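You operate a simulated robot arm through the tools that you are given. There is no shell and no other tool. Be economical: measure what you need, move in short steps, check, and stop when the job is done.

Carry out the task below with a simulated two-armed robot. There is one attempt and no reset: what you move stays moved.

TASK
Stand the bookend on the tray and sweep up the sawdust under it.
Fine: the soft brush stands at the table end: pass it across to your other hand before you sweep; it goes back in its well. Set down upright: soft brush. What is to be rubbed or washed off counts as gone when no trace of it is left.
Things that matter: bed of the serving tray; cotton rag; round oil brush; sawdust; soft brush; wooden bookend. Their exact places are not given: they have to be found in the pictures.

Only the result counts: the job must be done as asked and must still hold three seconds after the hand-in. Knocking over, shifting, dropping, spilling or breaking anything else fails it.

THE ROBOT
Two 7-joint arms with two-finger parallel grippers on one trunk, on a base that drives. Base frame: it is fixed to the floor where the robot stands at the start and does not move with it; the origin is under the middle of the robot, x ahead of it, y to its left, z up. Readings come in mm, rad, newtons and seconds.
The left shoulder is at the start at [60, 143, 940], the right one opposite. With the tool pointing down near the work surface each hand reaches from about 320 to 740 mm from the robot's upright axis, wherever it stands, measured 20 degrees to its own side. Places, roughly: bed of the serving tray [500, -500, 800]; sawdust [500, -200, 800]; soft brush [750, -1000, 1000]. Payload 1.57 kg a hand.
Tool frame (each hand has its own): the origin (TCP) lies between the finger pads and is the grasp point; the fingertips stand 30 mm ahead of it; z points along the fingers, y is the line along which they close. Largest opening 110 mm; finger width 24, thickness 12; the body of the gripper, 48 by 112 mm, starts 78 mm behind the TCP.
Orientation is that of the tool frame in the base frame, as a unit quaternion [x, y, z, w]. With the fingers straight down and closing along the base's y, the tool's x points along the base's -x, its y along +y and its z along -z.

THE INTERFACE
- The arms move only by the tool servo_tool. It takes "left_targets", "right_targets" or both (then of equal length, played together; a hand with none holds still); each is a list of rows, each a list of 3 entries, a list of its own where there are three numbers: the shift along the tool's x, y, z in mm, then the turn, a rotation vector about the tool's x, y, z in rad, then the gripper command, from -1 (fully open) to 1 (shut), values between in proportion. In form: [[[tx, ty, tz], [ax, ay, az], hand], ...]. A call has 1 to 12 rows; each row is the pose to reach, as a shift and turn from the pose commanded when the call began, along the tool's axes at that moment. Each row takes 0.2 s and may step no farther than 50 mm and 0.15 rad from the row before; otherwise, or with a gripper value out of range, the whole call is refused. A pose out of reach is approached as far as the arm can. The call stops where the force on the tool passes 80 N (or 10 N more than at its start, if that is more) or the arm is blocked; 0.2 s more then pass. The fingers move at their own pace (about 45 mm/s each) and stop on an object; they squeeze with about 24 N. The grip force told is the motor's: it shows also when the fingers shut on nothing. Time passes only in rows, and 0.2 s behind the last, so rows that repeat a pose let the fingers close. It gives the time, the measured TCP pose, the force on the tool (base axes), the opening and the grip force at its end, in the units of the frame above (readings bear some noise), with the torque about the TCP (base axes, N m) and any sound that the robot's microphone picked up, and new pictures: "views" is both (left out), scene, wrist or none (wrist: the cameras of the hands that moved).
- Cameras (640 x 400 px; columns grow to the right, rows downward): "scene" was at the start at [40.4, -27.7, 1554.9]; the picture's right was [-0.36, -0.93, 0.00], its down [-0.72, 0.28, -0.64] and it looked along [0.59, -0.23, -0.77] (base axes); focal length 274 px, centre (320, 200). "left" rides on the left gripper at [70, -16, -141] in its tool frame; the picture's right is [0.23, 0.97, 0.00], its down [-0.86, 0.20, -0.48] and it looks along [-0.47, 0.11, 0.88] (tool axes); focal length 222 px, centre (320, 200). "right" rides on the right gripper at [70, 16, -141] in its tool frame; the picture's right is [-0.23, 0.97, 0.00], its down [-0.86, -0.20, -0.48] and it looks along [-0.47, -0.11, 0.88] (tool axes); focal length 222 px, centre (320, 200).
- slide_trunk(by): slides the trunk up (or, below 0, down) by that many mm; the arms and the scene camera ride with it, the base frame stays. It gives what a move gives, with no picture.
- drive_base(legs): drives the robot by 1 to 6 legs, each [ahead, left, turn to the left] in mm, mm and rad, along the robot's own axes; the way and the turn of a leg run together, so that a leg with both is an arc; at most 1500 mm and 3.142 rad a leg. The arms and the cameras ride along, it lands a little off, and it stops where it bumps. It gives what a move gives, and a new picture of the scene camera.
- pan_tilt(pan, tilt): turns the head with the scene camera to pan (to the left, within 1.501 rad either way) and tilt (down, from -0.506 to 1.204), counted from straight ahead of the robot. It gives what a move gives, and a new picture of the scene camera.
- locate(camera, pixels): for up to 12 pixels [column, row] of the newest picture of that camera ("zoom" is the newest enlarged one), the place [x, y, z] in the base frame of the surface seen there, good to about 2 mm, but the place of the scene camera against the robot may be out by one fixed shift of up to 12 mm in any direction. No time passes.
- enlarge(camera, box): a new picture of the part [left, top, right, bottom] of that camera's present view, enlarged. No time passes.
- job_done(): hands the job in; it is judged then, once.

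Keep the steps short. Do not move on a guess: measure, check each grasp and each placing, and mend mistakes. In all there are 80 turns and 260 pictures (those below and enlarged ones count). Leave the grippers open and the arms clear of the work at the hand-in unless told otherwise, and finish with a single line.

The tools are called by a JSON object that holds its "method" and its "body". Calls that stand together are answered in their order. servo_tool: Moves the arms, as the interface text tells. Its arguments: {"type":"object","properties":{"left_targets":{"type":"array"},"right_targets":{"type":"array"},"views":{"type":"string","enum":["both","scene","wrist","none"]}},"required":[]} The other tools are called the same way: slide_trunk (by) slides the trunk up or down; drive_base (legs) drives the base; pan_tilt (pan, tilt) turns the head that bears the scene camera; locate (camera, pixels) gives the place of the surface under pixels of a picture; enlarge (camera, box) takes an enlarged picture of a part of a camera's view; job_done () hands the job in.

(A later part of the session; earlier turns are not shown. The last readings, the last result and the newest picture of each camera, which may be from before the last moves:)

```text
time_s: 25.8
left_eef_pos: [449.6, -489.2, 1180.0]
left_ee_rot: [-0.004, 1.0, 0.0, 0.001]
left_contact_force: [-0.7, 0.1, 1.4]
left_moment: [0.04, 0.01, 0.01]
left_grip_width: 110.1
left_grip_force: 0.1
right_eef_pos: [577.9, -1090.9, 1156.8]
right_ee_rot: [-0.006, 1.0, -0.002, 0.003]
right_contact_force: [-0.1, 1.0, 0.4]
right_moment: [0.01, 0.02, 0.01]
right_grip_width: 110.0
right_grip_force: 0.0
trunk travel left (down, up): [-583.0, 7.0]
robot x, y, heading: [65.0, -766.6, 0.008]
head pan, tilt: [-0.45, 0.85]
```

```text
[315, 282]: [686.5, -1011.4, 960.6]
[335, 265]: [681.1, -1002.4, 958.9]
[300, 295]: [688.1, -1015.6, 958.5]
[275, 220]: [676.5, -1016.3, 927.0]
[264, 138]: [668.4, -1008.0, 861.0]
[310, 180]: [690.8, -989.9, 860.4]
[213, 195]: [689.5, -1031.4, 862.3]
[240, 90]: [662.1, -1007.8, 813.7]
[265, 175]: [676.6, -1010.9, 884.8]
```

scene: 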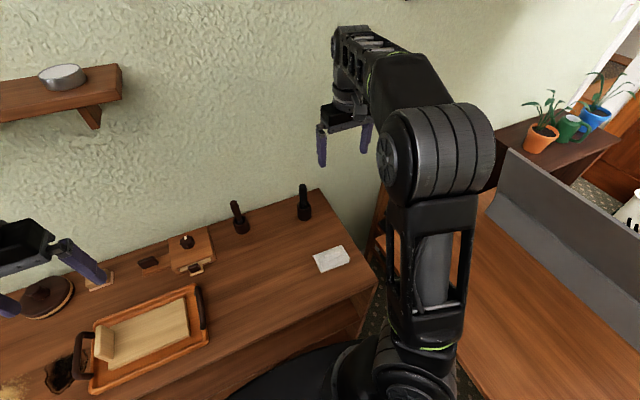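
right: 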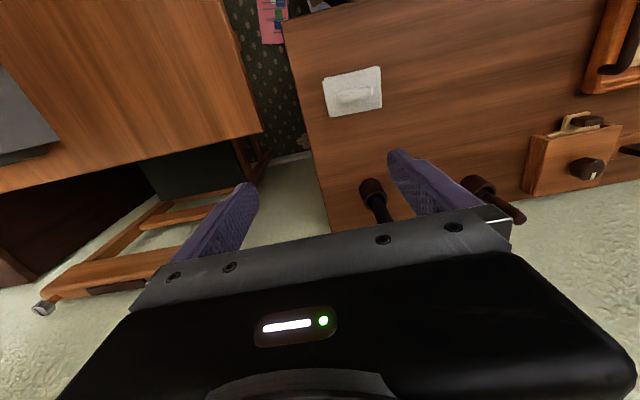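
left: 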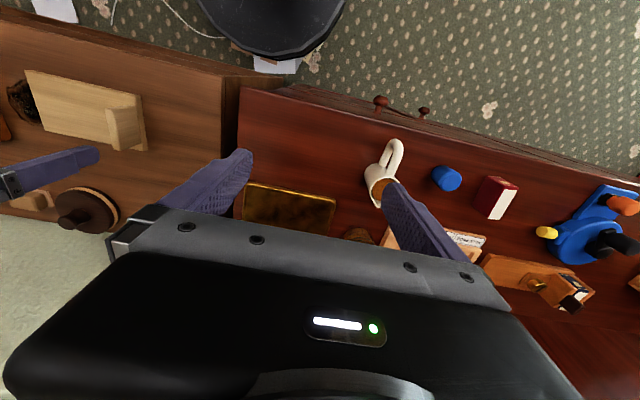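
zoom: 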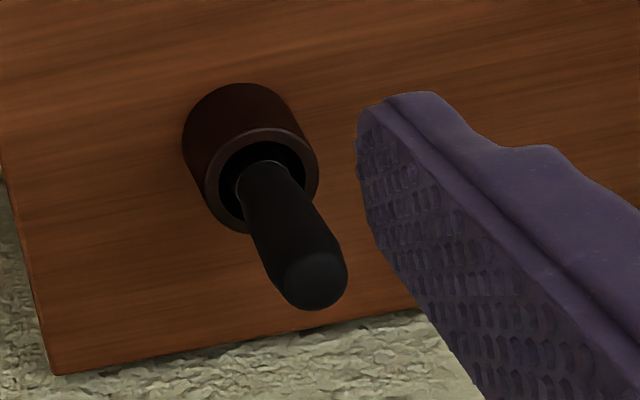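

Brush axis is at about (688,−1010.5), handle top z 960, cup rim z 861. I'll lower the right hand to z≈1035 and shift over the handle, then check.

{"method": "servo_tool", "body": {"right_targets": [[[0, 0, 40], [0, 0, 0], -1], [[0, 0, 80], [0, 0, 0], -1], [[0, 0, 120], [0, 0, 0], -1], [[-35, 27, 120], [0, 0, 0], -1], [[-70, 54, 120], [0, 0, 0], -1], [[-110, 80, 120], [0, 0, 0], -1], [[-110, 80, 120], [0, 0, 0], -1]], "views": "wrist"}}

```text
time_s: 27.4
left_eef_pos: [447.0, -489.5, 1180.3]
left_ee_rot: [-0.004, 1.0, -0.001, 0.002]
left_contact_force: [-0.4, 0.3, 0.0]
left_moment: [-0.01, 0.01, -0.01]
left_grip_width: 110.1
left_grip_force: 0.1
right_eef_pos: [689.2, -1006.7, 1034.7]
right_ee_rot: [-0.005, 1.0, -0.002, 0.004]
right_contact_force: [0.4, 0.4, -0.6]
right_moment: [0.04, 0.0, 0.0]
right_grip_width: 109.8
right_grip_force: 0.0
trunk travel left (down, up): [-583.0, 7.0]
robot x, y, heading: [62.9, -769.2, 0.01]
head pan, tilt: [-0.45, 0.85]
```

right: 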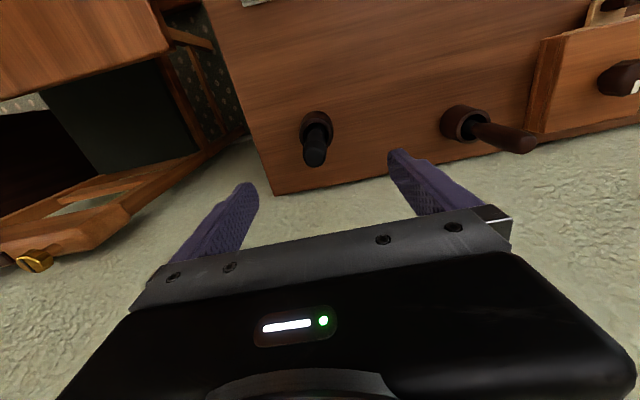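

{"method": "enlarge", "body": {"camera": "right", "box": [280, 100, 360, 180]}}

{"method": "locate", "body": {"camera": "right", "pixels": [[314, 160], [304, 154], [325, 153], [314, 150], [302, 140], [331, 140], [316, 113]]}}

```text
5.00 times, centred on (320, 140) of right
```

zoom: 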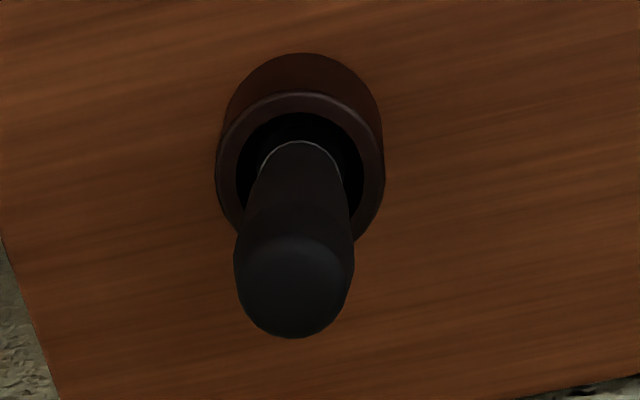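

```text
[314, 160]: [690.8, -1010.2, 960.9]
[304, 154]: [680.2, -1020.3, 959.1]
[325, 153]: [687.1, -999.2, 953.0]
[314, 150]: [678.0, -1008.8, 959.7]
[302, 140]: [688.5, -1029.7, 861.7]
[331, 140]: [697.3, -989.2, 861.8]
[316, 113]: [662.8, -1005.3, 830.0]
```

The handle axis is confirmed at (688,−1010). I'll shift −3 mm in y, descend 90 mm to z≈945 and close.

{"method": "servo_tool", "body": {"right_targets": [[[0, -3, 35], [0, 0, 0], -1], [[0, -3, 70], [0, 0, 0], -1], [[0, -3, 90], [0, 0, 0], -1], [[0, -3, 90], [0, 0, 0], 1], [[0, -3, 90], [0, 0, 0], 1], [[0, -3, 90], [0, 0, 0], 1], [[0, -3, 90], [0, 0, 0], 1], [[0, -3, 90], [0, 0, 0], 1], [[0, -3, 90], [0, 0, 0], 1], [[0, -3, 90], [0, 0, 0], 1]], "views": "wrist"}}

```text
time_s: 29.6
left_eef_pos: [448.9, -490.0, 1179.5]
left_ee_rot: [-0.004, 1.0, 0.0, 0.001]
left_contact_force: [-0.2, 0.4, 0.5]
left_moment: [0.01, -0.02, 0.0]
left_grip_width: 110.0
left_grip_force: 0.1
right_eef_pos: [691.4, -1011.7, 946.2]
right_ee_rot: [-0.005, 1.0, -0.001, 0.003]
right_contact_force: [-0.1, 0.3, 1.2]
right_moment: [-0.08, 0.01, 0.02]
right_grip_width: 24.3
right_grip_force: 24.2
trunk travel left (down, up): [-583.0, 7.0]
robot x, y, heading: [65.3, -763.9, 0.011]
head pan, tilt: [-0.45, 0.85]
```

right: 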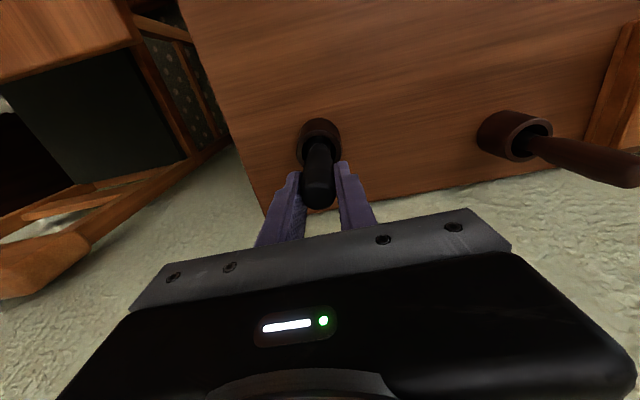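

Gripped (24 mm wide, 24 N) at right TCP (691,−1011,946), which is the seat reference. I'll lift straight up 115 mm slowly.

{"method": "servo_tool", "body": {"right_targets": [[[0, 0, -12], [0, 0, 0], 1], [[0, 0, -30], [0, 0, 0], 1], [[0, 0, -50], [0, 0, 0], 1], [[0, 0, -70], [0, 0, 0], 1], [[0, 0, -90], [0, 0, 0], 1], [[0, 0, -115], [0, 0, 0], 1], [[0, 0, -115], [0, 0, 0], 1]], "views": "both"}}

```text
time_s: 31.2
left_eef_pos: [448.9, -489.8, 1179.1]
left_ee_rot: [-0.005, 1.0, 0.0, 0.001]
left_contact_force: [-0.1, -0.4, 0.3]
left_moment: [-0.02, -0.01, -0.02]
left_grip_width: 110.1
left_grip_force: 0.1
right_eef_pos: [687.3, -1011.3, 1061.2]
right_ee_rot: [-0.005, 1.0, -0.002, 0.003]
right_contact_force: [-0.3, -0.9, -0.3]
right_moment: [-0.04, 0.04, 0.0]
right_grip_width: 24.1
right_grip_force: 24.3
trunk travel left (down, up): [-583.0, 7.0]
robot x, y, heading: [61.8, -760.9, 0.006]
head pan, tilt: [-0.45, 0.85]
```

scene: 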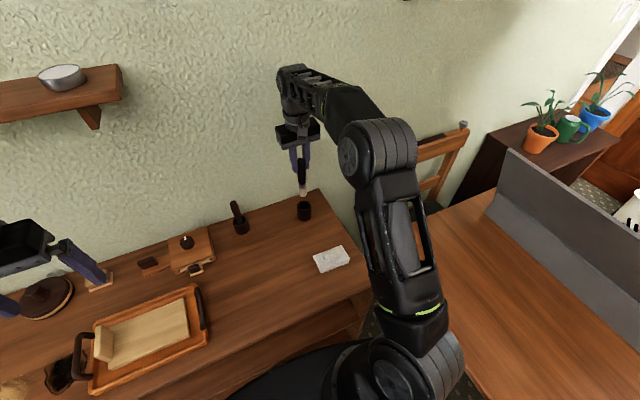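
right: 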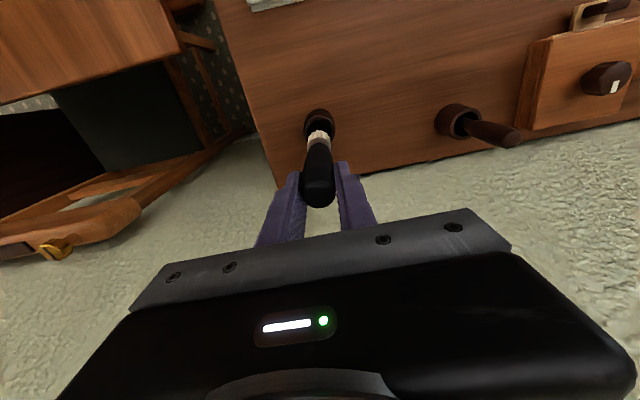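

The brush is out. I'll zoom in to read its shape and length.

{"method": "enlarge", "body": {"camera": "scene", "box": [270, 135, 340, 225]}}

{"method": "locate", "body": {"camera": "scene", "pixels": [[303, 195], [303, 192], [302, 186], [302, 180], [301, 170], [303, 205]]}}

```text
4.44 times, centred on (305, 180) of scene
```

zoom: 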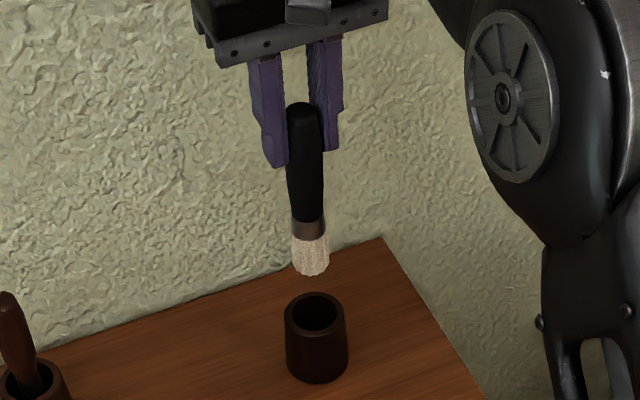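

```text
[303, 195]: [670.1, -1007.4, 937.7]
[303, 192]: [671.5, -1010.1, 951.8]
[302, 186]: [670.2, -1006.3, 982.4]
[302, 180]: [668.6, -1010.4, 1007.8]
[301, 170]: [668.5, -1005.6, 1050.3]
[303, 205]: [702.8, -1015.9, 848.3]
```

The brush tip is about 127 mm below the right TCP. In the right TCP's frame the handle spans +14…−76, with the ferrule and bristles below that. I'll bring it in front of the robot to about (500,−765,1100) for the hand-over.

{"method": "servo_tool", "body": {"right_targets": [[[10, 10, -25], [0, 0, 0], 1], [[38, 44, -38], [0, 0, 0], 1], [[66, 78, -38], [0, 0, 0], 1], [[94, 112, -38], [0, 0, 0], 1], [[122, 146, -38], [0, 0, 0], 1], [[150, 180, -38], [0, 0, 0], 1], [[170, 214, -38], [0, 0, 0], 1], [[187, 246, -38], [0, 0, 0], 1], [[187, 246, -38], [0, 0, 0], 1]], "views": "both"}}

```text
time_s: 33.2
left_eef_pos: [449.4, -489.6, 1179.0]
left_ee_rot: [-0.005, 1.0, 0.0, 0.001]
left_contact_force: [-0.7, -0.2, 0.2]
left_moment: [-0.02, -0.04, 0.01]
left_grip_width: 109.8
left_grip_force: 0.0
right_eef_pos: [497.6, -769.0, 1097.9]
right_ee_rot: [-0.005, 1.0, -0.001, 0.003]
right_contact_force: [-1.0, -0.8, 0.1]
right_moment: [-0.03, -0.03, 0.01]
right_grip_width: 24.1
right_grip_force: 23.9
trunk travel left (down, up): [-583.0, 7.0]
robot x, y, heading: [63.6, -765.9, 0.01]
head pan, tilt: [-0.45, 0.85]
```

scene: 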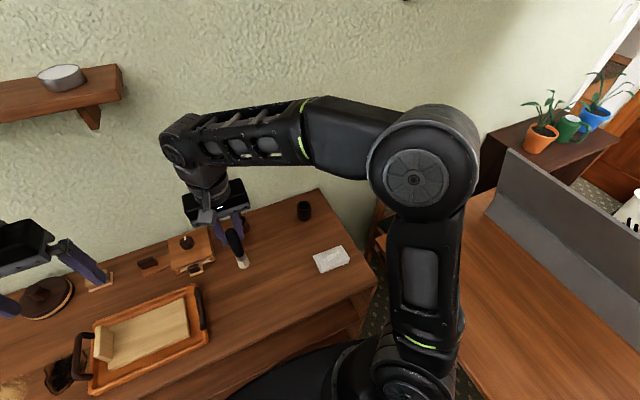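
right: 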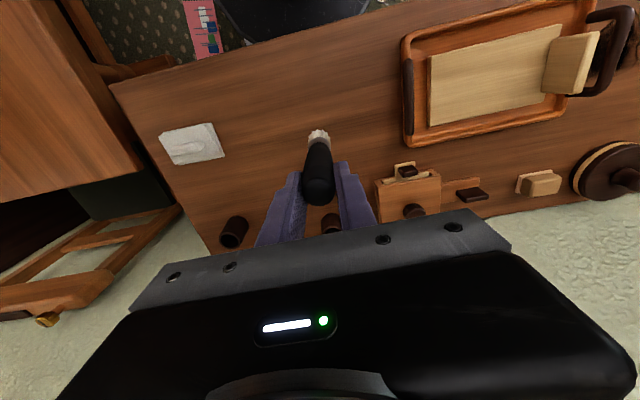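

I'll move the brush a little further out and lower (to x≈565, z≈1058). At the same time I'll turn the left hand to point forward-right with a slight downward pitch, and bring it to a pre-grasp about 110 mm short of the lower handle.

{"method": "servo_tool", "body": {"right_targets": [[[-15, 0, 5], [0, 0, 0], 1], [[-30, 0, 10], [0, 0, 0], 1], [[-45, 0, 20], [0, 0, 0], 1], [[-60, 0, 30], [0, 0, 0], 1], [[-67, 0, 40], [0, 0, 0], 1], [[-67, 0, 40], [0, 0, 0], 1], [[-67, 0, 40], [0, 0, 0], 1], [[-67, 0, 40], [0, 0, 0], 1], [[-67, 0, 40], [0, 0, 0], 1], [[-67, 0, 40], [0, 0, 0], 1]], "left_targets": [[[0, 0, 10], [0.0389, -0.1259, 0.0588], -1], [[-3, -10, 25], [0.0779, -0.2518, 0.1176], -1], [[-6, -30, 40], [0.1168, -0.3777, 0.1764], -1], [[-10, -55, 55], [0.1558, -0.5036, 0.2352], -1], [[-14, -85, 70], [0.1947, -0.6294, 0.2941], -1], [[-18, -115, 85], [0.2337, -0.7553, 0.3529], -1], [[-22, -145, 100], [0.2726, -0.8812, 0.4117], -1], [[-26, -180, 120], [0.3116, -1.0071, 0.4705], -1], [[-30, -221, 134], [0.3505, -1.133, 0.5293], -1], [[-30, -221, 134], [0.3505, -1.133, 0.5293], -1]], "views": "both"}}

```text
time_s: 35.3
left_eef_pos: [566.1, -711.3, 1107.0]
left_ee_rot: [0.254, 0.766, -0.132, 0.575]
left_contact_force: [0.9, 0.3, -0.1]
left_moment: [-0.03, 0.0, -0.06]
left_grip_width: 110.1
left_grip_force: 0.0
left hand out of reach, approached as far as the arm can: row 6, 7, 8, 9, 10
right_eef_pos: [576.8, -787.6, 1056.3]
right_ee_rot: [0.008, 1.0, -0.009, 0.013]
right_contact_force: [-0.2, 0.4, 0.0]
right_moment: [0.0, 0.0, 0.03]
right_grip_width: 24.0
right_grip_force: 23.6
trunk travel left (down, up): [-583.0, 7.0]
robot x, y, heading: [61.1, -761.8, 0.014]
head pan, tilt: [-0.45, 0.85]
stopped in row 10 (right hand): the force on the tool passed its limit (the readings are from after the stop); the commanded pose is now the measured one
```

scene: 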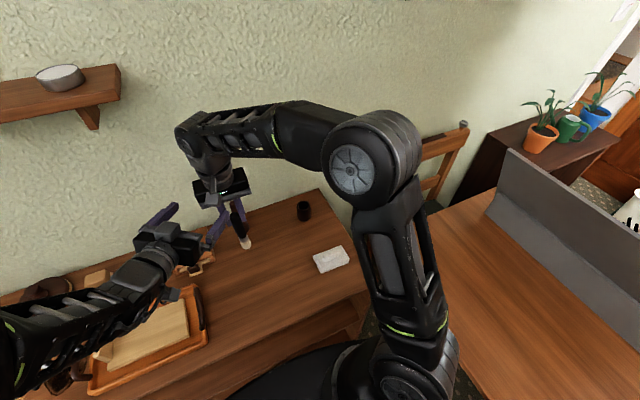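
right: 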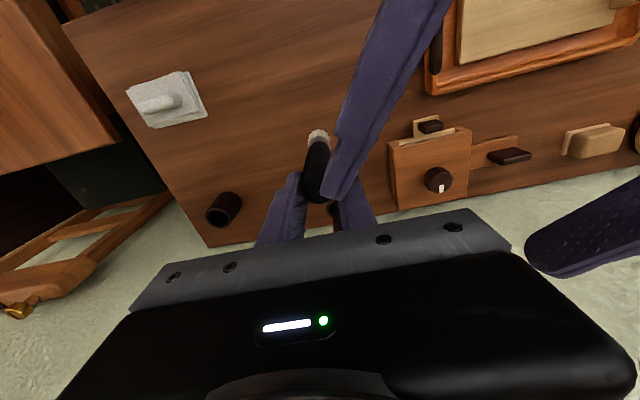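
left: 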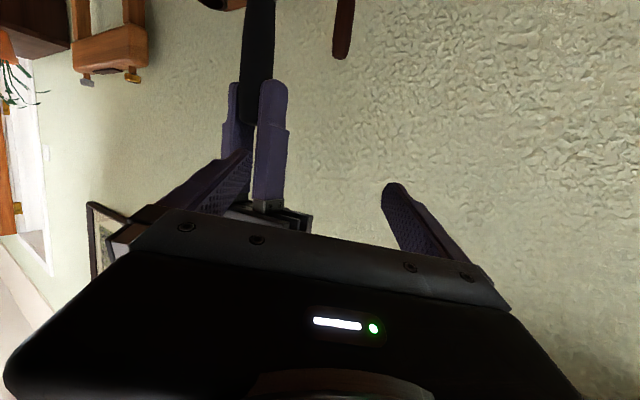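

The left hand could not draw back as close as I asked, and its outer finger pushed lightly against the right hand. I'll back the left hand off toward +y right away and then check the brush.

{"method": "servo_tool", "body": {"left_targets": [[[7, 25, -15], [0, 0, 0], -1], [[14, 50, -30], [0, 0, 0], -1], [[21, 75, -45], [0, 0, 0], -1], [[28, 100, -59], [0, 0, 0], -1], [[28, 100, -59], [0, 0, 0], -1]], "views": "both"}}

{"method": "enlarge", "body": {"camera": "right", "box": [220, 100, 420, 250]}}

```text
time_s: 36.5
left_eef_pos: [566.4, -588.0, 1106.2]
left_ee_rot: [0.253, 0.766, -0.131, 0.576]
left_contact_force: [0.1, 0.5, -0.4]
left_moment: [-0.01, 0.0, -0.01]
left_grip_width: 110.0
left_grip_force: 0.2
left hand out of reach, approached as far as the arm can: row 1
right_eef_pos: [575.4, -786.5, 1057.7]
right_ee_rot: [0.009, 1.0, -0.01, 0.015]
right_contact_force: [-0.4, 0.1, -1.4]
right_moment: [0.02, 0.03, 0.0]
right_grip_width: 22.8
right_grip_force: 24.7
trunk travel left (down, up): [-583.0, 7.0]
robot x, y, heading: [62.6, -765.3, 0.013]
head pan, tilt: [-0.45, 0.85]
```

scene: 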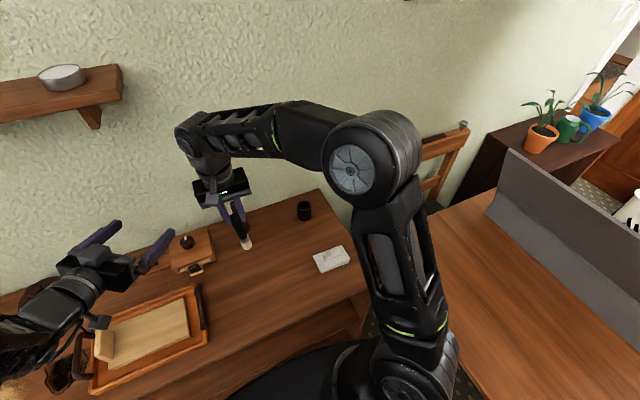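
left: 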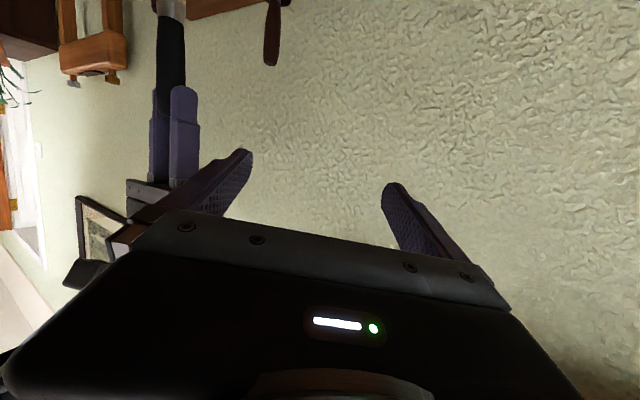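

```text
2.67 times, centred on (320, 175) of right
```

zoom: 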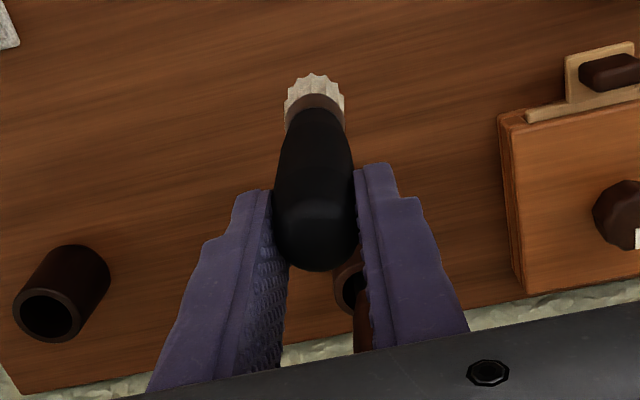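

The brush is still held. I'll measure whether it tilted in the grip.

{"method": "locate", "body": {"camera": "zoom", "pixels": [[315, 245], [313, 200], [313, 150], [313, 118], [313, 95], [298, 85], [330, 85], [278, 200], [350, 200], [290, 118], [338, 118]]}}

{"method": "locate", "body": {"camera": "scene", "pixels": [[246, 246], [244, 239], [241, 230], [238, 220], [236, 212]]}}

```text
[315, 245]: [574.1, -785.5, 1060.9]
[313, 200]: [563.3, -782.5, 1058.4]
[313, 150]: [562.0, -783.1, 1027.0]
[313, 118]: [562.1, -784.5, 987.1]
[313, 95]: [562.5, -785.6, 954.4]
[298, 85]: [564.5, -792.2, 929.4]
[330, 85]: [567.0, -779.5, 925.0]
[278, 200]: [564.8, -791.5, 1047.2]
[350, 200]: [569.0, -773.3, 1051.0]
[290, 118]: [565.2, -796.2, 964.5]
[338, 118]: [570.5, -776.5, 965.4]
```

```text
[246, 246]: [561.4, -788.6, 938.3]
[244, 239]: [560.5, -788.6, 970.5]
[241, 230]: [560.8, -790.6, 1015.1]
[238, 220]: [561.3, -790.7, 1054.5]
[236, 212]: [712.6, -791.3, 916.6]
```

The brush is still vertical. It slid about 11 mm down in the grip: top z 1061, tip about 923, axis (573,−785). New plan: raise the right hand so the brush hangs high, and set the left hand low beside it with the fingers open. Then I lower the brush vertically between the left fingers.

{"method": "servo_tool", "body": {"right_targets": [[[0, 0, -15], [0, 0, 0], 1], [[0, 0, -30], [0, 0, 0], 1], [[0, 0, -45], [0, 0, 0], 1], [[0, 0, -55], [0, 0, 0], 1], [[0, 0, -55], [0, 0, 0], 1], [[0, 0, -55], [0, 0, 0], 1]], "left_targets": [[[28, -3, 9], [0, 0, 0], -1], [[65, -6, 21], [0, 0, 0], -1], [[100, -9, 32], [0, 0, 0], -1], [[135, -13, 43], [0, 0, 0], -1], [[167, -16, 53], [0, 0, 0], -1], [[167, -16, 53], [0, 0, 0], -1]], "views": "scene"}}

```text
time_s: 37.9
left_eef_pos: [579.9, -588.5, 946.5]
left_ee_rot: [0.252, 0.769, -0.132, 0.573]
left_contact_force: [-0.3, -0.4, -0.1]
left_moment: [0.0, 0.02, 0.0]
left_grip_width: 110.1
left_grip_force: 0.0
left hand out of reach, approached as far as the arm can: row 5, 6
right_eef_pos: [574.3, -783.2, 1111.7]
right_ee_rot: [0.008, 1.0, -0.01, 0.013]
right_contact_force: [0.4, -0.1, -0.3]
right_moment: [0.02, 0.03, 0.0]
right_grip_width: 23.3
right_grip_force: 24.1
trunk travel left (down, up): [-583.0, 7.0]
robot x, y, heading: [63.3, -766.6, 0.008]
head pan, tilt: [-0.45, 0.85]
```

scene: 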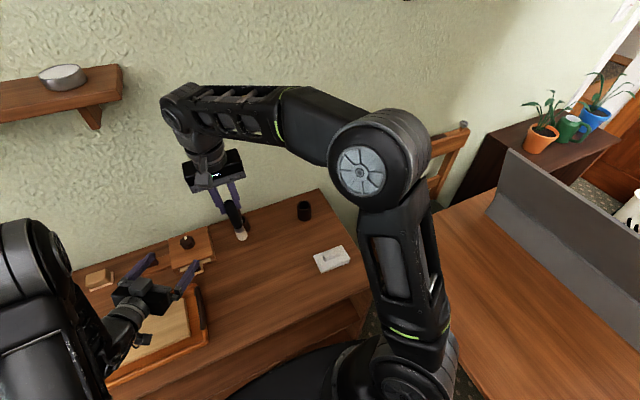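

Left is at (580,−588,946). I'll slide it along −y under the brush tip (tip ≈ 978, left finger tops ≈ 962).

{"method": "servo_tool", "body": {"left_targets": [[[-9, -33, 18], [0, 0, 0], -1], [[-18, -66, 36], [0, 0, 0], -1], [[-27, -100, 54], [0, 0, 0], -1], [[-36, -133, 72], [0, 0, 0], -1], [[-45, -166, 91], [0, 0, 0], -1], [[-45, -166, 91], [0, 0, 0], -1]], "views": "both"}}

```text
time_s: 39.3
left_eef_pos: [584.6, -762.4, 955.5]
left_ee_rot: [0.258, 0.765, -0.138, 0.573]
left_contact_force: [-0.4, 0.3, 0.0]
left_moment: [-0.01, 0.03, -0.01]
left_grip_width: 110.2
left_grip_force: 0.0
left hand out of reach, approached as far as the arm can: row 5, 6
right_eef_pos: [575.5, -785.2, 1110.1]
right_ee_rot: [0.009, 1.0, -0.009, 0.014]
right_contact_force: [0.6, 0.4, -1.3]
right_moment: [0.01, -0.01, -0.01]
right_grip_width: 23.6
right_grip_force: 24.6
trunk travel left (down, up): [-583.0, 7.0]
robot x, y, heading: [59.3, -766.0, 0.013]
head pan, tilt: [-0.45, 0.85]
```

scene: 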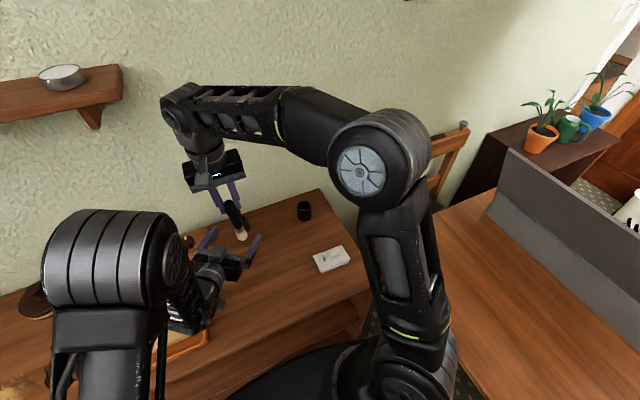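
left: 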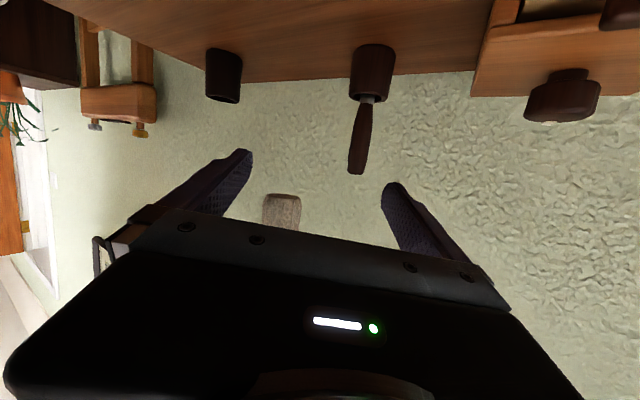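

The brush tip shows between the left fingers at (282,210). I'll shift the right hand to the left TCP (about +10 x, +22 y) and lower it 88 mm, so the lower handle sits at the left TCP.

{"method": "servo_tool", "body": {"right_targets": [[[-10, 22, 0], [0, 0, 0], 1], [[-10, 22, 25], [0, 0, 0], 1], [[-10, 22, 50], [0, 0, 0], 1], [[-10, 22, 70], [0, 0, 0], 1], [[-10, 22, 87], [0, 0, 0], 1], [[-10, 22, 87], [0, 0, 0], 1]], "views": "both"}}

{"method": "enlarge", "body": {"camera": "left", "box": [180, 80, 460, 260]}}

```text
time_s: 40.7
left_eef_pos: [582.8, -763.1, 955.8]
left_ee_rot: [0.258, 0.766, -0.137, 0.573]
left_contact_force: [0.1, -0.2, 0.8]
left_moment: [0.01, 0.0, 0.0]
left_grip_width: 109.9
left_grip_force: 0.0
right_eef_pos: [588.5, -764.4, 1026.3]
right_ee_rot: [0.01, 1.0, -0.01, 0.013]
right_contact_force: [-1.2, 0.2, -1.0]
right_moment: [0.0, 0.0, 0.0]
right_grip_width: 23.6
right_grip_force: 24.0
trunk travel left (down, up): [-583.0, 7.0]
robot x, y, heading: [63.4, -767.1, 0.01]
head pan, tilt: [-0.45, 0.85]
```

scene: 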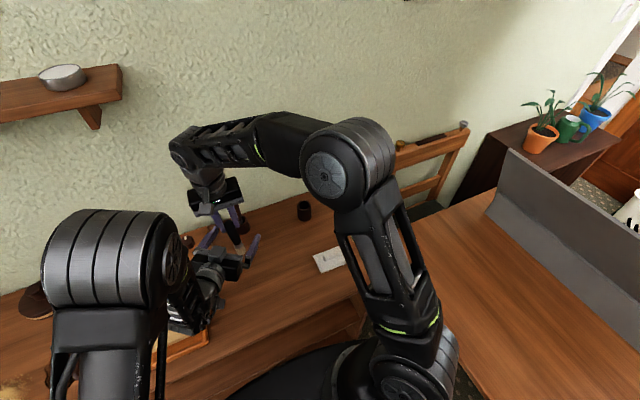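
right: 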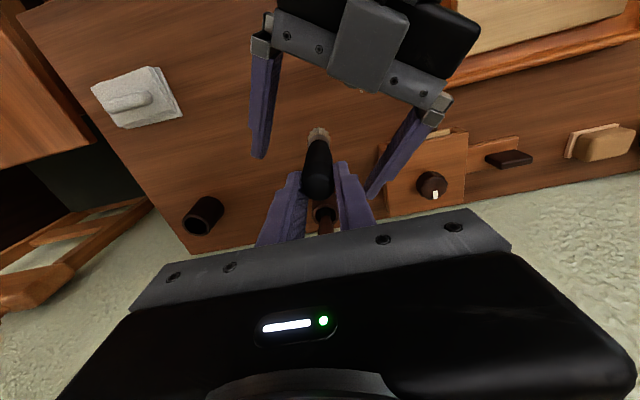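

```text
2.22 times, centred on (320, 170) of left
```

zoom: 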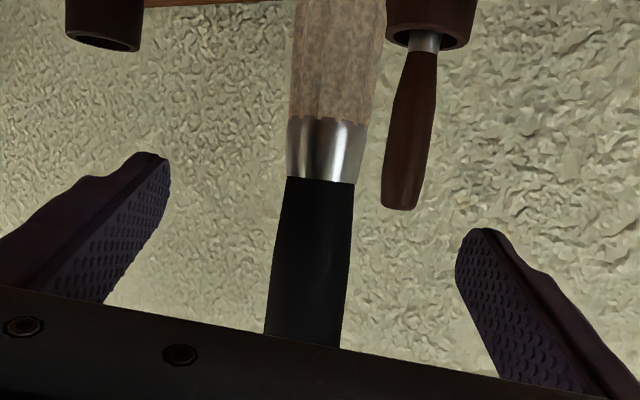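

The handle is centred between the left fingers, just above the ferrule. I'll close the left hand on it with the right still holding.

{"method": "servo_tool", "body": {"left_targets": [[[0, 0, 0], [0, 0, 0], 1], [[0, 0, 0], [0, 0, 0], 1], [[0, 0, 0], [0, 0, 0], 1], [[0, 0, 0], [0, 0, 0], 1], [[0, 0, 0], [0, 0, 0], 1], [[0, 0, 0], [0, 0, 0], 1], [[0, 0, 0], [0, 0, 0], 1]], "views": "wrist"}}

```text
time_s: 42.3
left_eef_pos: [583.5, -763.3, 954.6]
left_ee_rot: [0.259, 0.766, -0.139, 0.572]
left_contact_force: [-4.9, -4.5, 0.7]
left_moment: [-0.36, 0.4, -0.18]
left_grip_width: 25.3
left_grip_force: 24.2
right_eef_pos: [588.1, -764.9, 1026.7]
right_ee_rot: [0.007, 1.0, -0.009, 0.014]
right_contact_force: [5.6, 4.8, -0.7]
right_moment: [0.65, -0.76, 0.11]
right_grip_width: 23.2
right_grip_force: 23.8
trunk travel left (down, up): [-583.0, 7.0]
robot x, y, heading: [61.5, -764.6, 0.006]
head pan, tilt: [-0.45, 0.85]
```

left: 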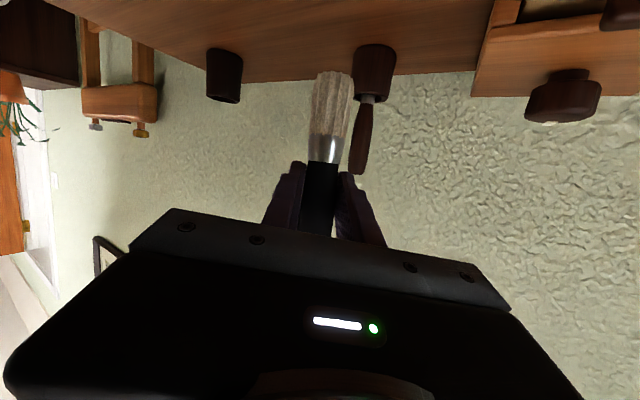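

Left has it (25 mm, 24 N). I'll open the right hand and raise it straight up, clear of the handle.

{"method": "servo_tool", "body": {"right_targets": [[[0, 0, 0], [0, 0, 0], 0.2], [[0, 0, 0], [0, 0, 0], 0.2], [[0, 0, 0], [0, 0, 0], 0.2], [[0, 0, -25], [0, 0, 0], 0.2], [[0, 0, -55], [0, 0, 0], 0.2], [[0, 0, -90], [0, 0, 0], 0.2]], "views": "both"}}

```text
time_s: 43.7
left_eef_pos: [583.4, -762.8, 956.5]
left_ee_rot: [0.258, 0.765, -0.139, 0.574]
left_contact_force: [0.2, 0.6, -0.1]
left_moment: [0.0, 0.0, 0.0]
left_grip_width: 23.4
left_grip_force: 24.1
right_eef_pos: [586.1, -762.1, 1116.5]
right_ee_rot: [0.008, 1.0, -0.009, 0.013]
right_contact_force: [-0.3, -0.5, -0.2]
right_moment: [0.01, 0.01, -0.01]
right_grip_width: 43.9
right_grip_force: 0.0
trunk travel left (down, up): [-583.0, 7.0]
robot x, y, heading: [61.5, -769.5, 0.008]
head pan, tilt: [-0.45, 0.85]
```

scene: 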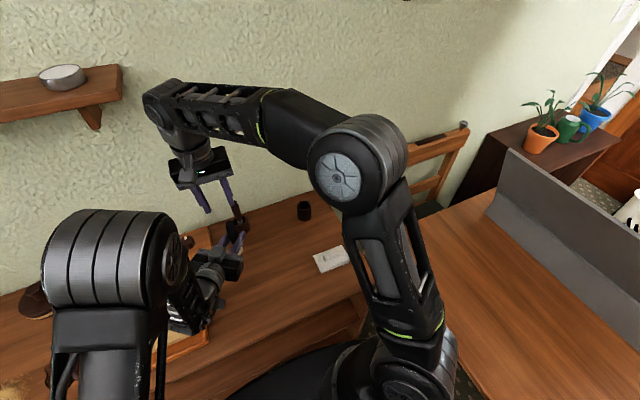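
right: 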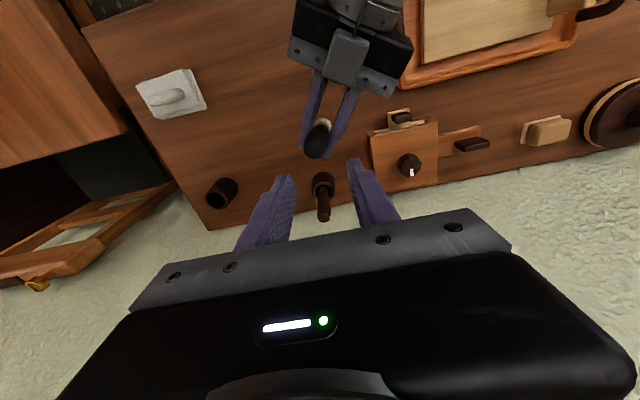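

The hand-over worked. I'll measure the brush in the left hand before moving the right hand off.

{"method": "enlarge", "body": {"camera": "right", "box": [270, 80, 390, 170]}}

{"method": "locate", "body": {"camera": "right", "pixels": [[317, 150], [317, 142], [317, 135], [308, 138], [327, 138], [322, 122]]}}

{"method": "locate", "body": {"camera": "left", "pixels": [[332, 75], [330, 100], [327, 135], [325, 150], [320, 185], [318, 210], [345, 78], [317, 78]]}}

```text
4.44 times, centred on (330, 125) of right
```

zoom: 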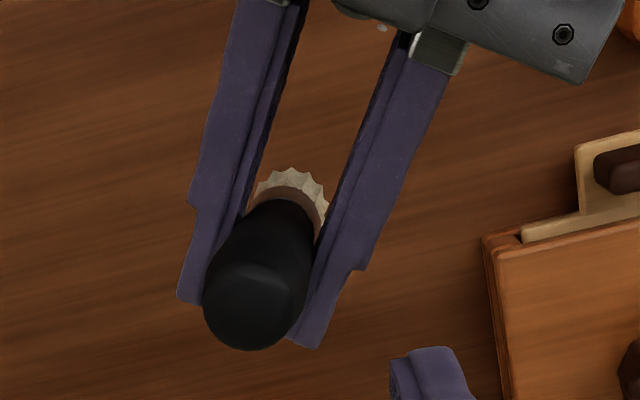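

```text
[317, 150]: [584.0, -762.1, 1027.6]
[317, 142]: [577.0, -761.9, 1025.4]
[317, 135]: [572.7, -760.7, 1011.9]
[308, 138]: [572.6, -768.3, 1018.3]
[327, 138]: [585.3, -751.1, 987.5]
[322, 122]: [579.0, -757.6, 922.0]
```

```text
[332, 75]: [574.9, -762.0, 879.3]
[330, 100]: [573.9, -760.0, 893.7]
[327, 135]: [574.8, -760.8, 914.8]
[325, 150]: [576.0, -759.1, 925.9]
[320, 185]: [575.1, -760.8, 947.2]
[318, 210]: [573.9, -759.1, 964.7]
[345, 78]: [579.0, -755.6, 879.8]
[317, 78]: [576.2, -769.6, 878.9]
```

Brush in the left hand: vertical, top z 1028, tip ≈ 877, so the tip is about 79 mm below the left TCP. The left seat height in the cup is therefore TCP z≈888. I'll move the right hand away to the right and then raise the left about 100 mm, to clear the tray while driving.

{"method": "servo_tool", "body": {"right_targets": [[[0, -40, 0], [0, 0, 0], -0.5], [[0, -85, 0], [0, 0, 0], -1], [[15, -130, 0], [0, 0, 0], -1], [[45, -165, 0], [0, 0, 0], -1], [[80, -195, 0], [0, 0, 0], -1], [[115, -225, 0], [0, 0, 0], -1], [[150, -250, 0], [0, 0, 0], -1], [[183, -275, 0], [0, 0, 0], -1]], "left_targets": [[[0, 0, 0], [0, 0, 0], 1], [[0, 0, 0], [0, 0, 0], 1], [[0, 0, 0], [0, 0, 0], 1], [[-19, 2, -6], [0, 0, 0], 1], [[-38, 4, -12], [0, 0, 0], 1], [[-57, 5, -18], [0, 0, 0], 1], [[-76, 7, -24], [0, 0, 0], 1], [[-95, 9, -30], [0, 0, 0], 1]], "views": "scene"}}

```text
time_s: 45.5
left_eef_pos: [584.4, -763.4, 1054.3]
left_ee_rot: [0.254, 0.765, -0.132, 0.576]
left_contact_force: [-0.5, 0.8, -0.9]
left_moment: [0.02, -0.02, -0.01]
left_grip_width: 23.9
left_grip_force: 24.3
right_eef_pos: [397.3, -1034.1, 1116.2]
right_ee_rot: [0.009, 1.0, -0.01, 0.015]
right_contact_force: [0.2, 1.1, 0.2]
right_moment: [-0.02, -0.04, 0.04]
right_grip_width: 109.9
right_grip_force: 0.0
trunk travel left (down, up): [-583.0, 7.0]
robot x, y, heading: [59.8, -765.8, 0.013]
head pan, tilt: [-0.45, 0.85]
```

scene: 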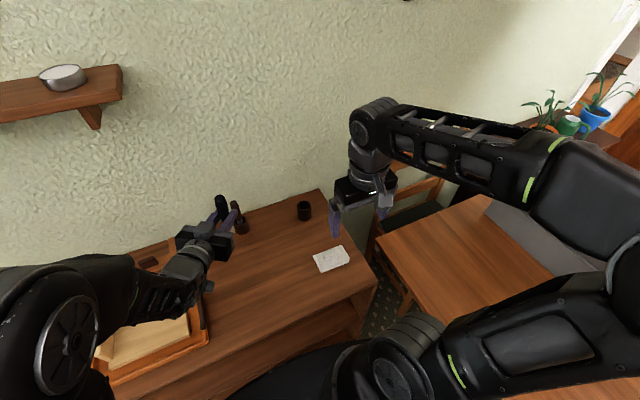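

I'll drive back 130 and then left 540 to stand in front of the sawdust.

{"method": "drive_base", "body": {"legs": [[-130, 0, 0], [0, 540, 0]]}}

{"method": "pan_tilt", "body": {"pan": 0.1, "tilt": 1.0}}

```text
time_s: 49.5
left_eef_pos: [447.9, -221.2, 1053.3]
left_ee_rot: [0.25, 0.766, -0.129, 0.577]
left_contact_force: [0.3, 0.3, -0.6]
left_moment: [-0.01, 0.04, -0.02]
left_grip_width: 23.4
left_grip_force: 23.2
right_eef_pos: [261.8, -495.3, 1116.8]
right_ee_rot: [0.006, 1.0, -0.01, 0.014]
right_contact_force: [0.2, -0.2, 0.3]
right_moment: [-0.04, 0.05, -0.03]
right_grip_width: 110.0
right_grip_force: 0.0
trunk travel left (down, up): [-583.0, 7.0]
robot x, y, heading: [-76.2, -229.5, 0.022]
head pan, tilt: [-0.45, 0.85]
```

scene: 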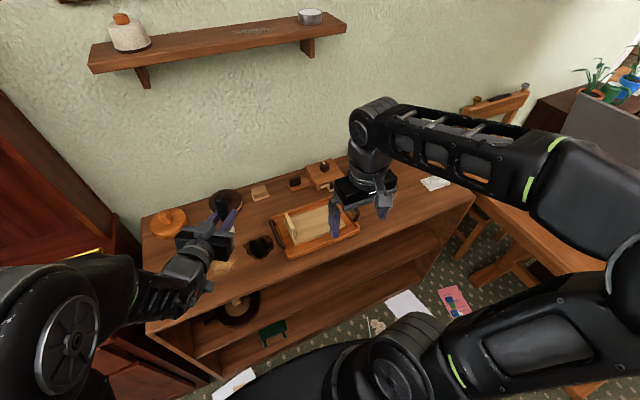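

```text
time_s: 50.5
left_eef_pos: [447.1, -221.6, 1052.5]
left_ee_rot: [0.251, 0.767, -0.129, 0.576]
left_contact_force: [-0.5, -0.3, -0.3]
left_moment: [0.02, 0.0, -0.01]
left_grip_width: 23.6
left_grip_force: 24.1
right_eef_pos: [262.4, -495.7, 1116.6]
right_ee_rot: [0.005, 1.0, -0.01, 0.014]
right_contact_force: [0.1, 0.1, -0.3]
right_moment: [0.0, -0.03, 0.01]
right_grip_width: 109.8
right_grip_force: 0.2
trunk travel left (down, up): [-583.0, 7.0]
robot x, y, heading: [-75.5, -226.3, 0.015]
head pan, tilt: [0.099, 1.0]
```

scene: 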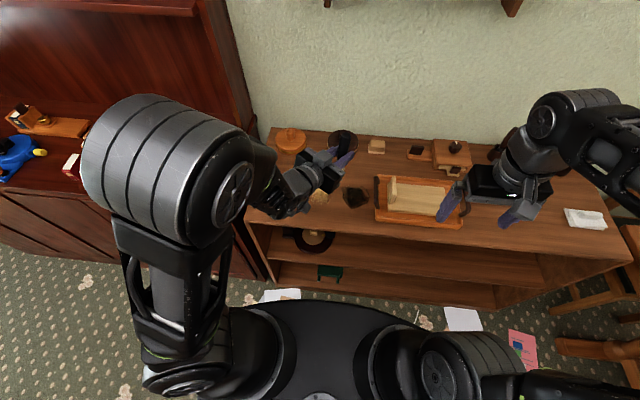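

I'll check what lies around the sawdust, then lower the trunk 110 mm.

{"method": "enlarge", "body": {"camera": "scene", "box": [240, 120, 400, 240]}}

{"method": "locate", "body": {"camera": "scene", "pixels": [[343, 140], [343, 147], [290, 140], [290, 152], [376, 147], [318, 195], [318, 203], [320, 188], [355, 197]]}}

{"method": "slide_trunk", "body": {"by": -110}}

```text
3.33 times, centred on (320, 180) of scene
```

zoom: 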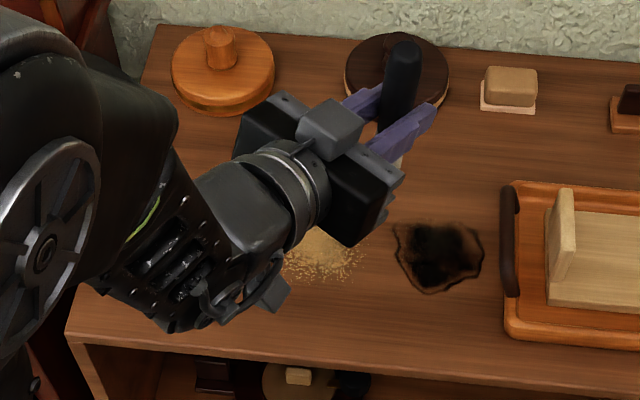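

```text
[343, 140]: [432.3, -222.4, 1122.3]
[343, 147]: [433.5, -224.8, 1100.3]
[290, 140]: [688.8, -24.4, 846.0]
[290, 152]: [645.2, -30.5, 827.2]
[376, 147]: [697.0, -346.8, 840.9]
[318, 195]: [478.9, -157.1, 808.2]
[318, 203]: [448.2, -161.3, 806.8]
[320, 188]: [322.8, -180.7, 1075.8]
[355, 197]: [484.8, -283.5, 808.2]
```

```text
time_s: 51.9
left_eef_pos: [446.3, -221.0, 943.6]
left_ee_rot: [0.252, 0.767, -0.13, 0.576]
left_contact_force: [0.3, 0.3, 0.3]
left_moment: [0.03, 0.03, 0.02]
left_grip_width: 23.4
left_grip_force: 24.0
right_eef_pos: [262.4, -495.7, 1006.5]
right_ee_rot: [0.004, 1.0, -0.01, 0.014]
right_contact_force: [-0.6, 0.9, -0.4]
right_moment: [0.01, 0.01, 0.02]
right_grip_width: 109.7
right_grip_force: 0.2
trunk travel left (down, up): [-473.0, 117.0]
robot x, y, heading: [-77.1, -229.7, 0.013]
head pan, tilt: [0.099, 1.0]
```

Nothing else is near the sawdust apart from the dark mark at y<−240, which I'll avoid. I'll drive back 50 mm for reach margin and bring the brush over the near-right edge of the sawdust, tip about 10 mm above the table.

{"method": "drive_base", "body": {"legs": [[-50, 0, 0]]}}

{"method": "servo_tool", "body": {"left_targets": [[[-5, 15, 20], [0, 0, 0], 1], [[-9, 29, 39], [0, 0, 0], 1], [[10, 27, 45], [0, 0, 0], 1], [[29, 25, 51], [0, 0, 0], 1], [[42, 24, 55], [0, 0, 0], 1], [[42, 24, 55], [0, 0, 0], 1]], "views": "both"}}

```text
time_s: 52.9
left_eef_pos: [395.2, -222.1, 944.1]
left_ee_rot: [0.251, 0.766, -0.129, 0.577]
left_contact_force: [-0.1, -0.3, 0.4]
left_moment: [-0.02, -0.01, 0.0]
left_grip_width: 23.4
left_grip_force: 23.5
right_eef_pos: [212.4, -496.4, 1005.2]
right_ee_rot: [0.005, 1.0, -0.009, 0.013]
right_contact_force: [-0.9, -0.1, 0.5]
right_moment: [0.0, -0.05, 0.03]
right_grip_width: 110.0
right_grip_force: 0.0
trunk travel left (down, up): [-473.0, 117.0]
robot x, y, heading: [-125.7, -235.9, 0.018]
head pan, tilt: [0.099, 1.0]
```

scene: 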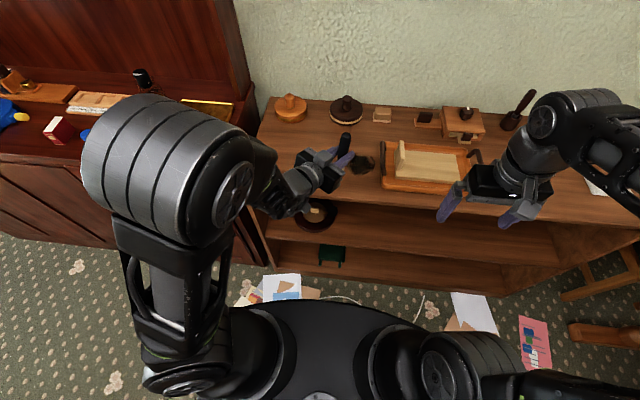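

```text
time_s: 54.2
left_eef_pos: [444.0, -218.9, 888.0]
left_ee_rot: [0.25, 0.767, -0.129, 0.577]
left_contact_force: [-0.3, 0.0, -0.4]
left_moment: [-0.02, -0.01, -0.01]
left_grip_width: 23.4
left_grip_force: 24.0
right_eef_pos: [212.1, -496.2, 1005.9]
right_ee_rot: [0.004, 1.0, -0.009, 0.014]
right_contact_force: [-0.6, 0.2, 0.1]
right_moment: [-0.01, 0.0, -0.03]
right_grip_width: 109.9
right_grip_force: 0.1
trunk travel left (down, up): [-473.0, 117.0]
robot x, y, heading: [-125.5, -229.8, 0.022]
head pan, tilt: [0.099, 1.0]
```

scene: 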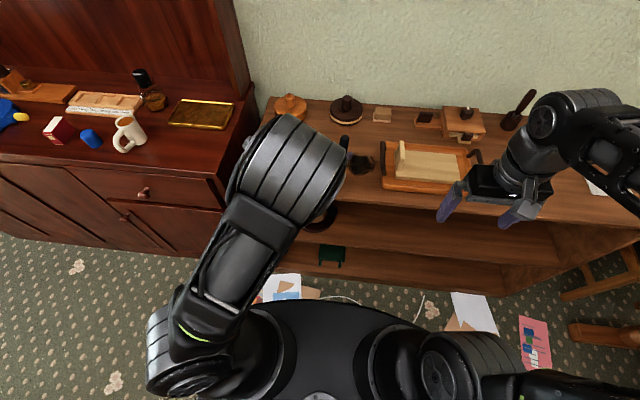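
left: 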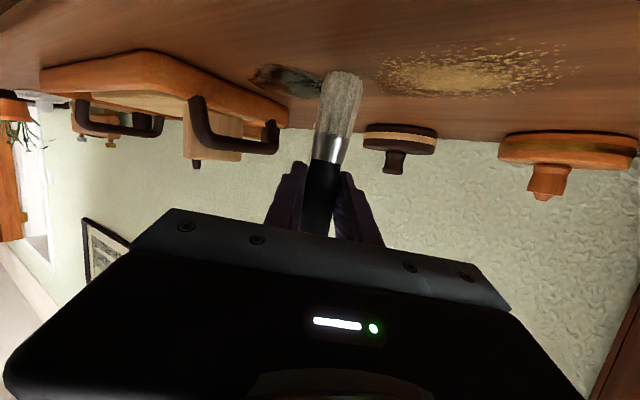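

{"method": "locate", "body": {"camera": "left", "pixels": [[343, 72], [343, 78], [378, 75], [440, 98], [450, 48], [520, 45], [565, 72], [500, 98], [270, 75], [320, 90]]}}

{"method": "enlarge", "body": {"camera": "left", "box": [300, 20, 600, 130]}}

```text
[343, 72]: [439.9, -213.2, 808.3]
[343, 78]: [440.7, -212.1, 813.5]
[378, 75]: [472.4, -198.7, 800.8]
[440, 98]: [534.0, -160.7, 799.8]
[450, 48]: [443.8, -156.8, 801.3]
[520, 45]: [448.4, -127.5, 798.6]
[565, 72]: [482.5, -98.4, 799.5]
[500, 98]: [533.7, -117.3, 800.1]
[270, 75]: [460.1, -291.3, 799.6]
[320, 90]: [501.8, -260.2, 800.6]
```

```text
2.13 times, centred on (450, 75) of left
```

zoom: 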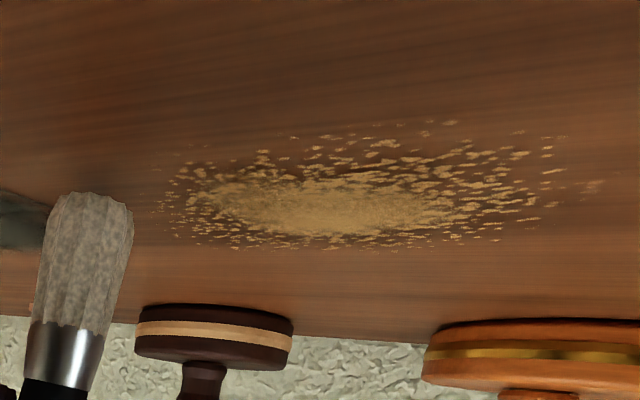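

Sawdust spans x 434–540 and y −202…−90, and the brush tip is at z≈807. I'll start with one strip at y≈−208, lowered 10 mm, and check the contact force and the effect.

{"method": "servo_tool", "body": {"left_targets": [[[5.7, 1.3, -17.7], [0, 0, 0], 1], [[11, 0.8, -16], [0, 0, 0], 1], [[15.2, 0.4, -14.7], [0, 0, 0], 1], [[6.9, 21.7, 18.1], [0, 0, 0], 1], [[-1.4, 43, 50.8], [0, 0, 0], 1], [[-9.6, 64.4, 83.5], [0, 0, 0], 1], [[-5.8, 77.8, 75.8], [0, 0, 0], 1], [[2.4, 56.4, 43.1], [0, 0, 0], 1], [[10.7, 35.1, 10.4], [0, 0, 0], 1]], "views": "wrist"}}

```text
time_s: 56.2
left_eef_pos: [469.0, -189.5, 878.8]
left_ee_rot: [0.251, 0.768, -0.129, 0.576]
left_contact_force: [-0.8, 0.1, 2.2]
left_moment: [-0.01, 0.06, 0.0]
left_grip_width: 23.8
left_grip_force: 24.0
right_eef_pos: [212.2, -496.1, 1005.8]
right_ee_rot: [0.004, 1.0, -0.01, 0.014]
right_contact_force: [-0.8, 0.3, -0.7]
right_moment: [-0.02, -0.01, -0.02]
right_grip_width: 109.9
right_grip_force: 0.1
trunk travel left (down, up): [-473.0, 117.0]
robot x, y, heading: [-127.2, -228.8, 0.022]
head pan, tilt: [0.099, 1.0]
```

left: 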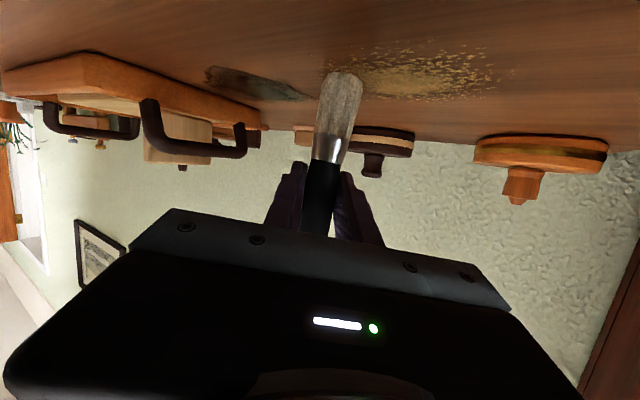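

Light contact (2 N) and the right edge of the sawdust is thinning. I'll continue the raster, 1.5 mm lower, strips along x from y≈−176 to −144.

{"method": "servo_tool", "body": {"left_targets": [[[9.7, -21.4, -32.3], [0, 0, 0], 1], [[13.5, -7.9, -40.0], [0, 0, 0], 1], [[5.2, 13.4, -7.3], [0, 0, 0], 1], [[-3.1, 34.7, 25.4], [0, 0, 0], 1], [[-11.4, 56, 58], [0, 0, 0], 1], [[-7.6, 69.4, 50.2], [0, 0, 0], 1], [[0.7, 48.1, 17.6], [0, 0, 0], 1], [[9, 26.8, -15.2], [0, 0, 0], 1], [[17.3, 5.5, -47.9], [0, 0, 0], 1], [[21, 19, -55.7], [0, 0, 0], 1], [[12.7, 40.3, -23], [0, 0, 0], 1], [[4.4, 61.6, 9.8], [0, 0, 0], 1]], "views": "wrist"}}

```text
time_s: 58.9
left_eef_pos: [511.5, -142.0, 877.6]
left_ee_rot: [0.251, 0.767, -0.13, 0.576]
left_contact_force: [-0.3, -0.1, -0.8]
left_moment: [0.01, 0.01, -0.04]
left_grip_width: 23.2
left_grip_force: 24.1
right_eef_pos: [212.0, -496.0, 1006.3]
right_ee_rot: [0.005, 1.0, -0.01, 0.013]
right_contact_force: [-0.1, 0.0, 0.1]
right_moment: [0.01, 0.02, 0.0]
right_grip_width: 110.0
right_grip_force: 0.1
trunk travel left (down, up): [-473.0, 117.0]
robot x, y, heading: [-126.9, -228.7, 0.018]
head pan, tilt: [0.099, 1.0]
```

left: 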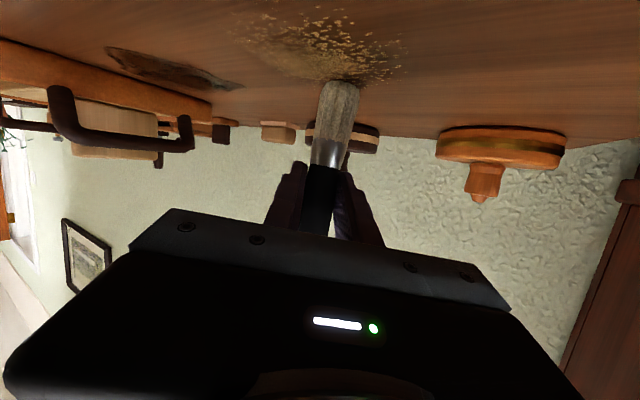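

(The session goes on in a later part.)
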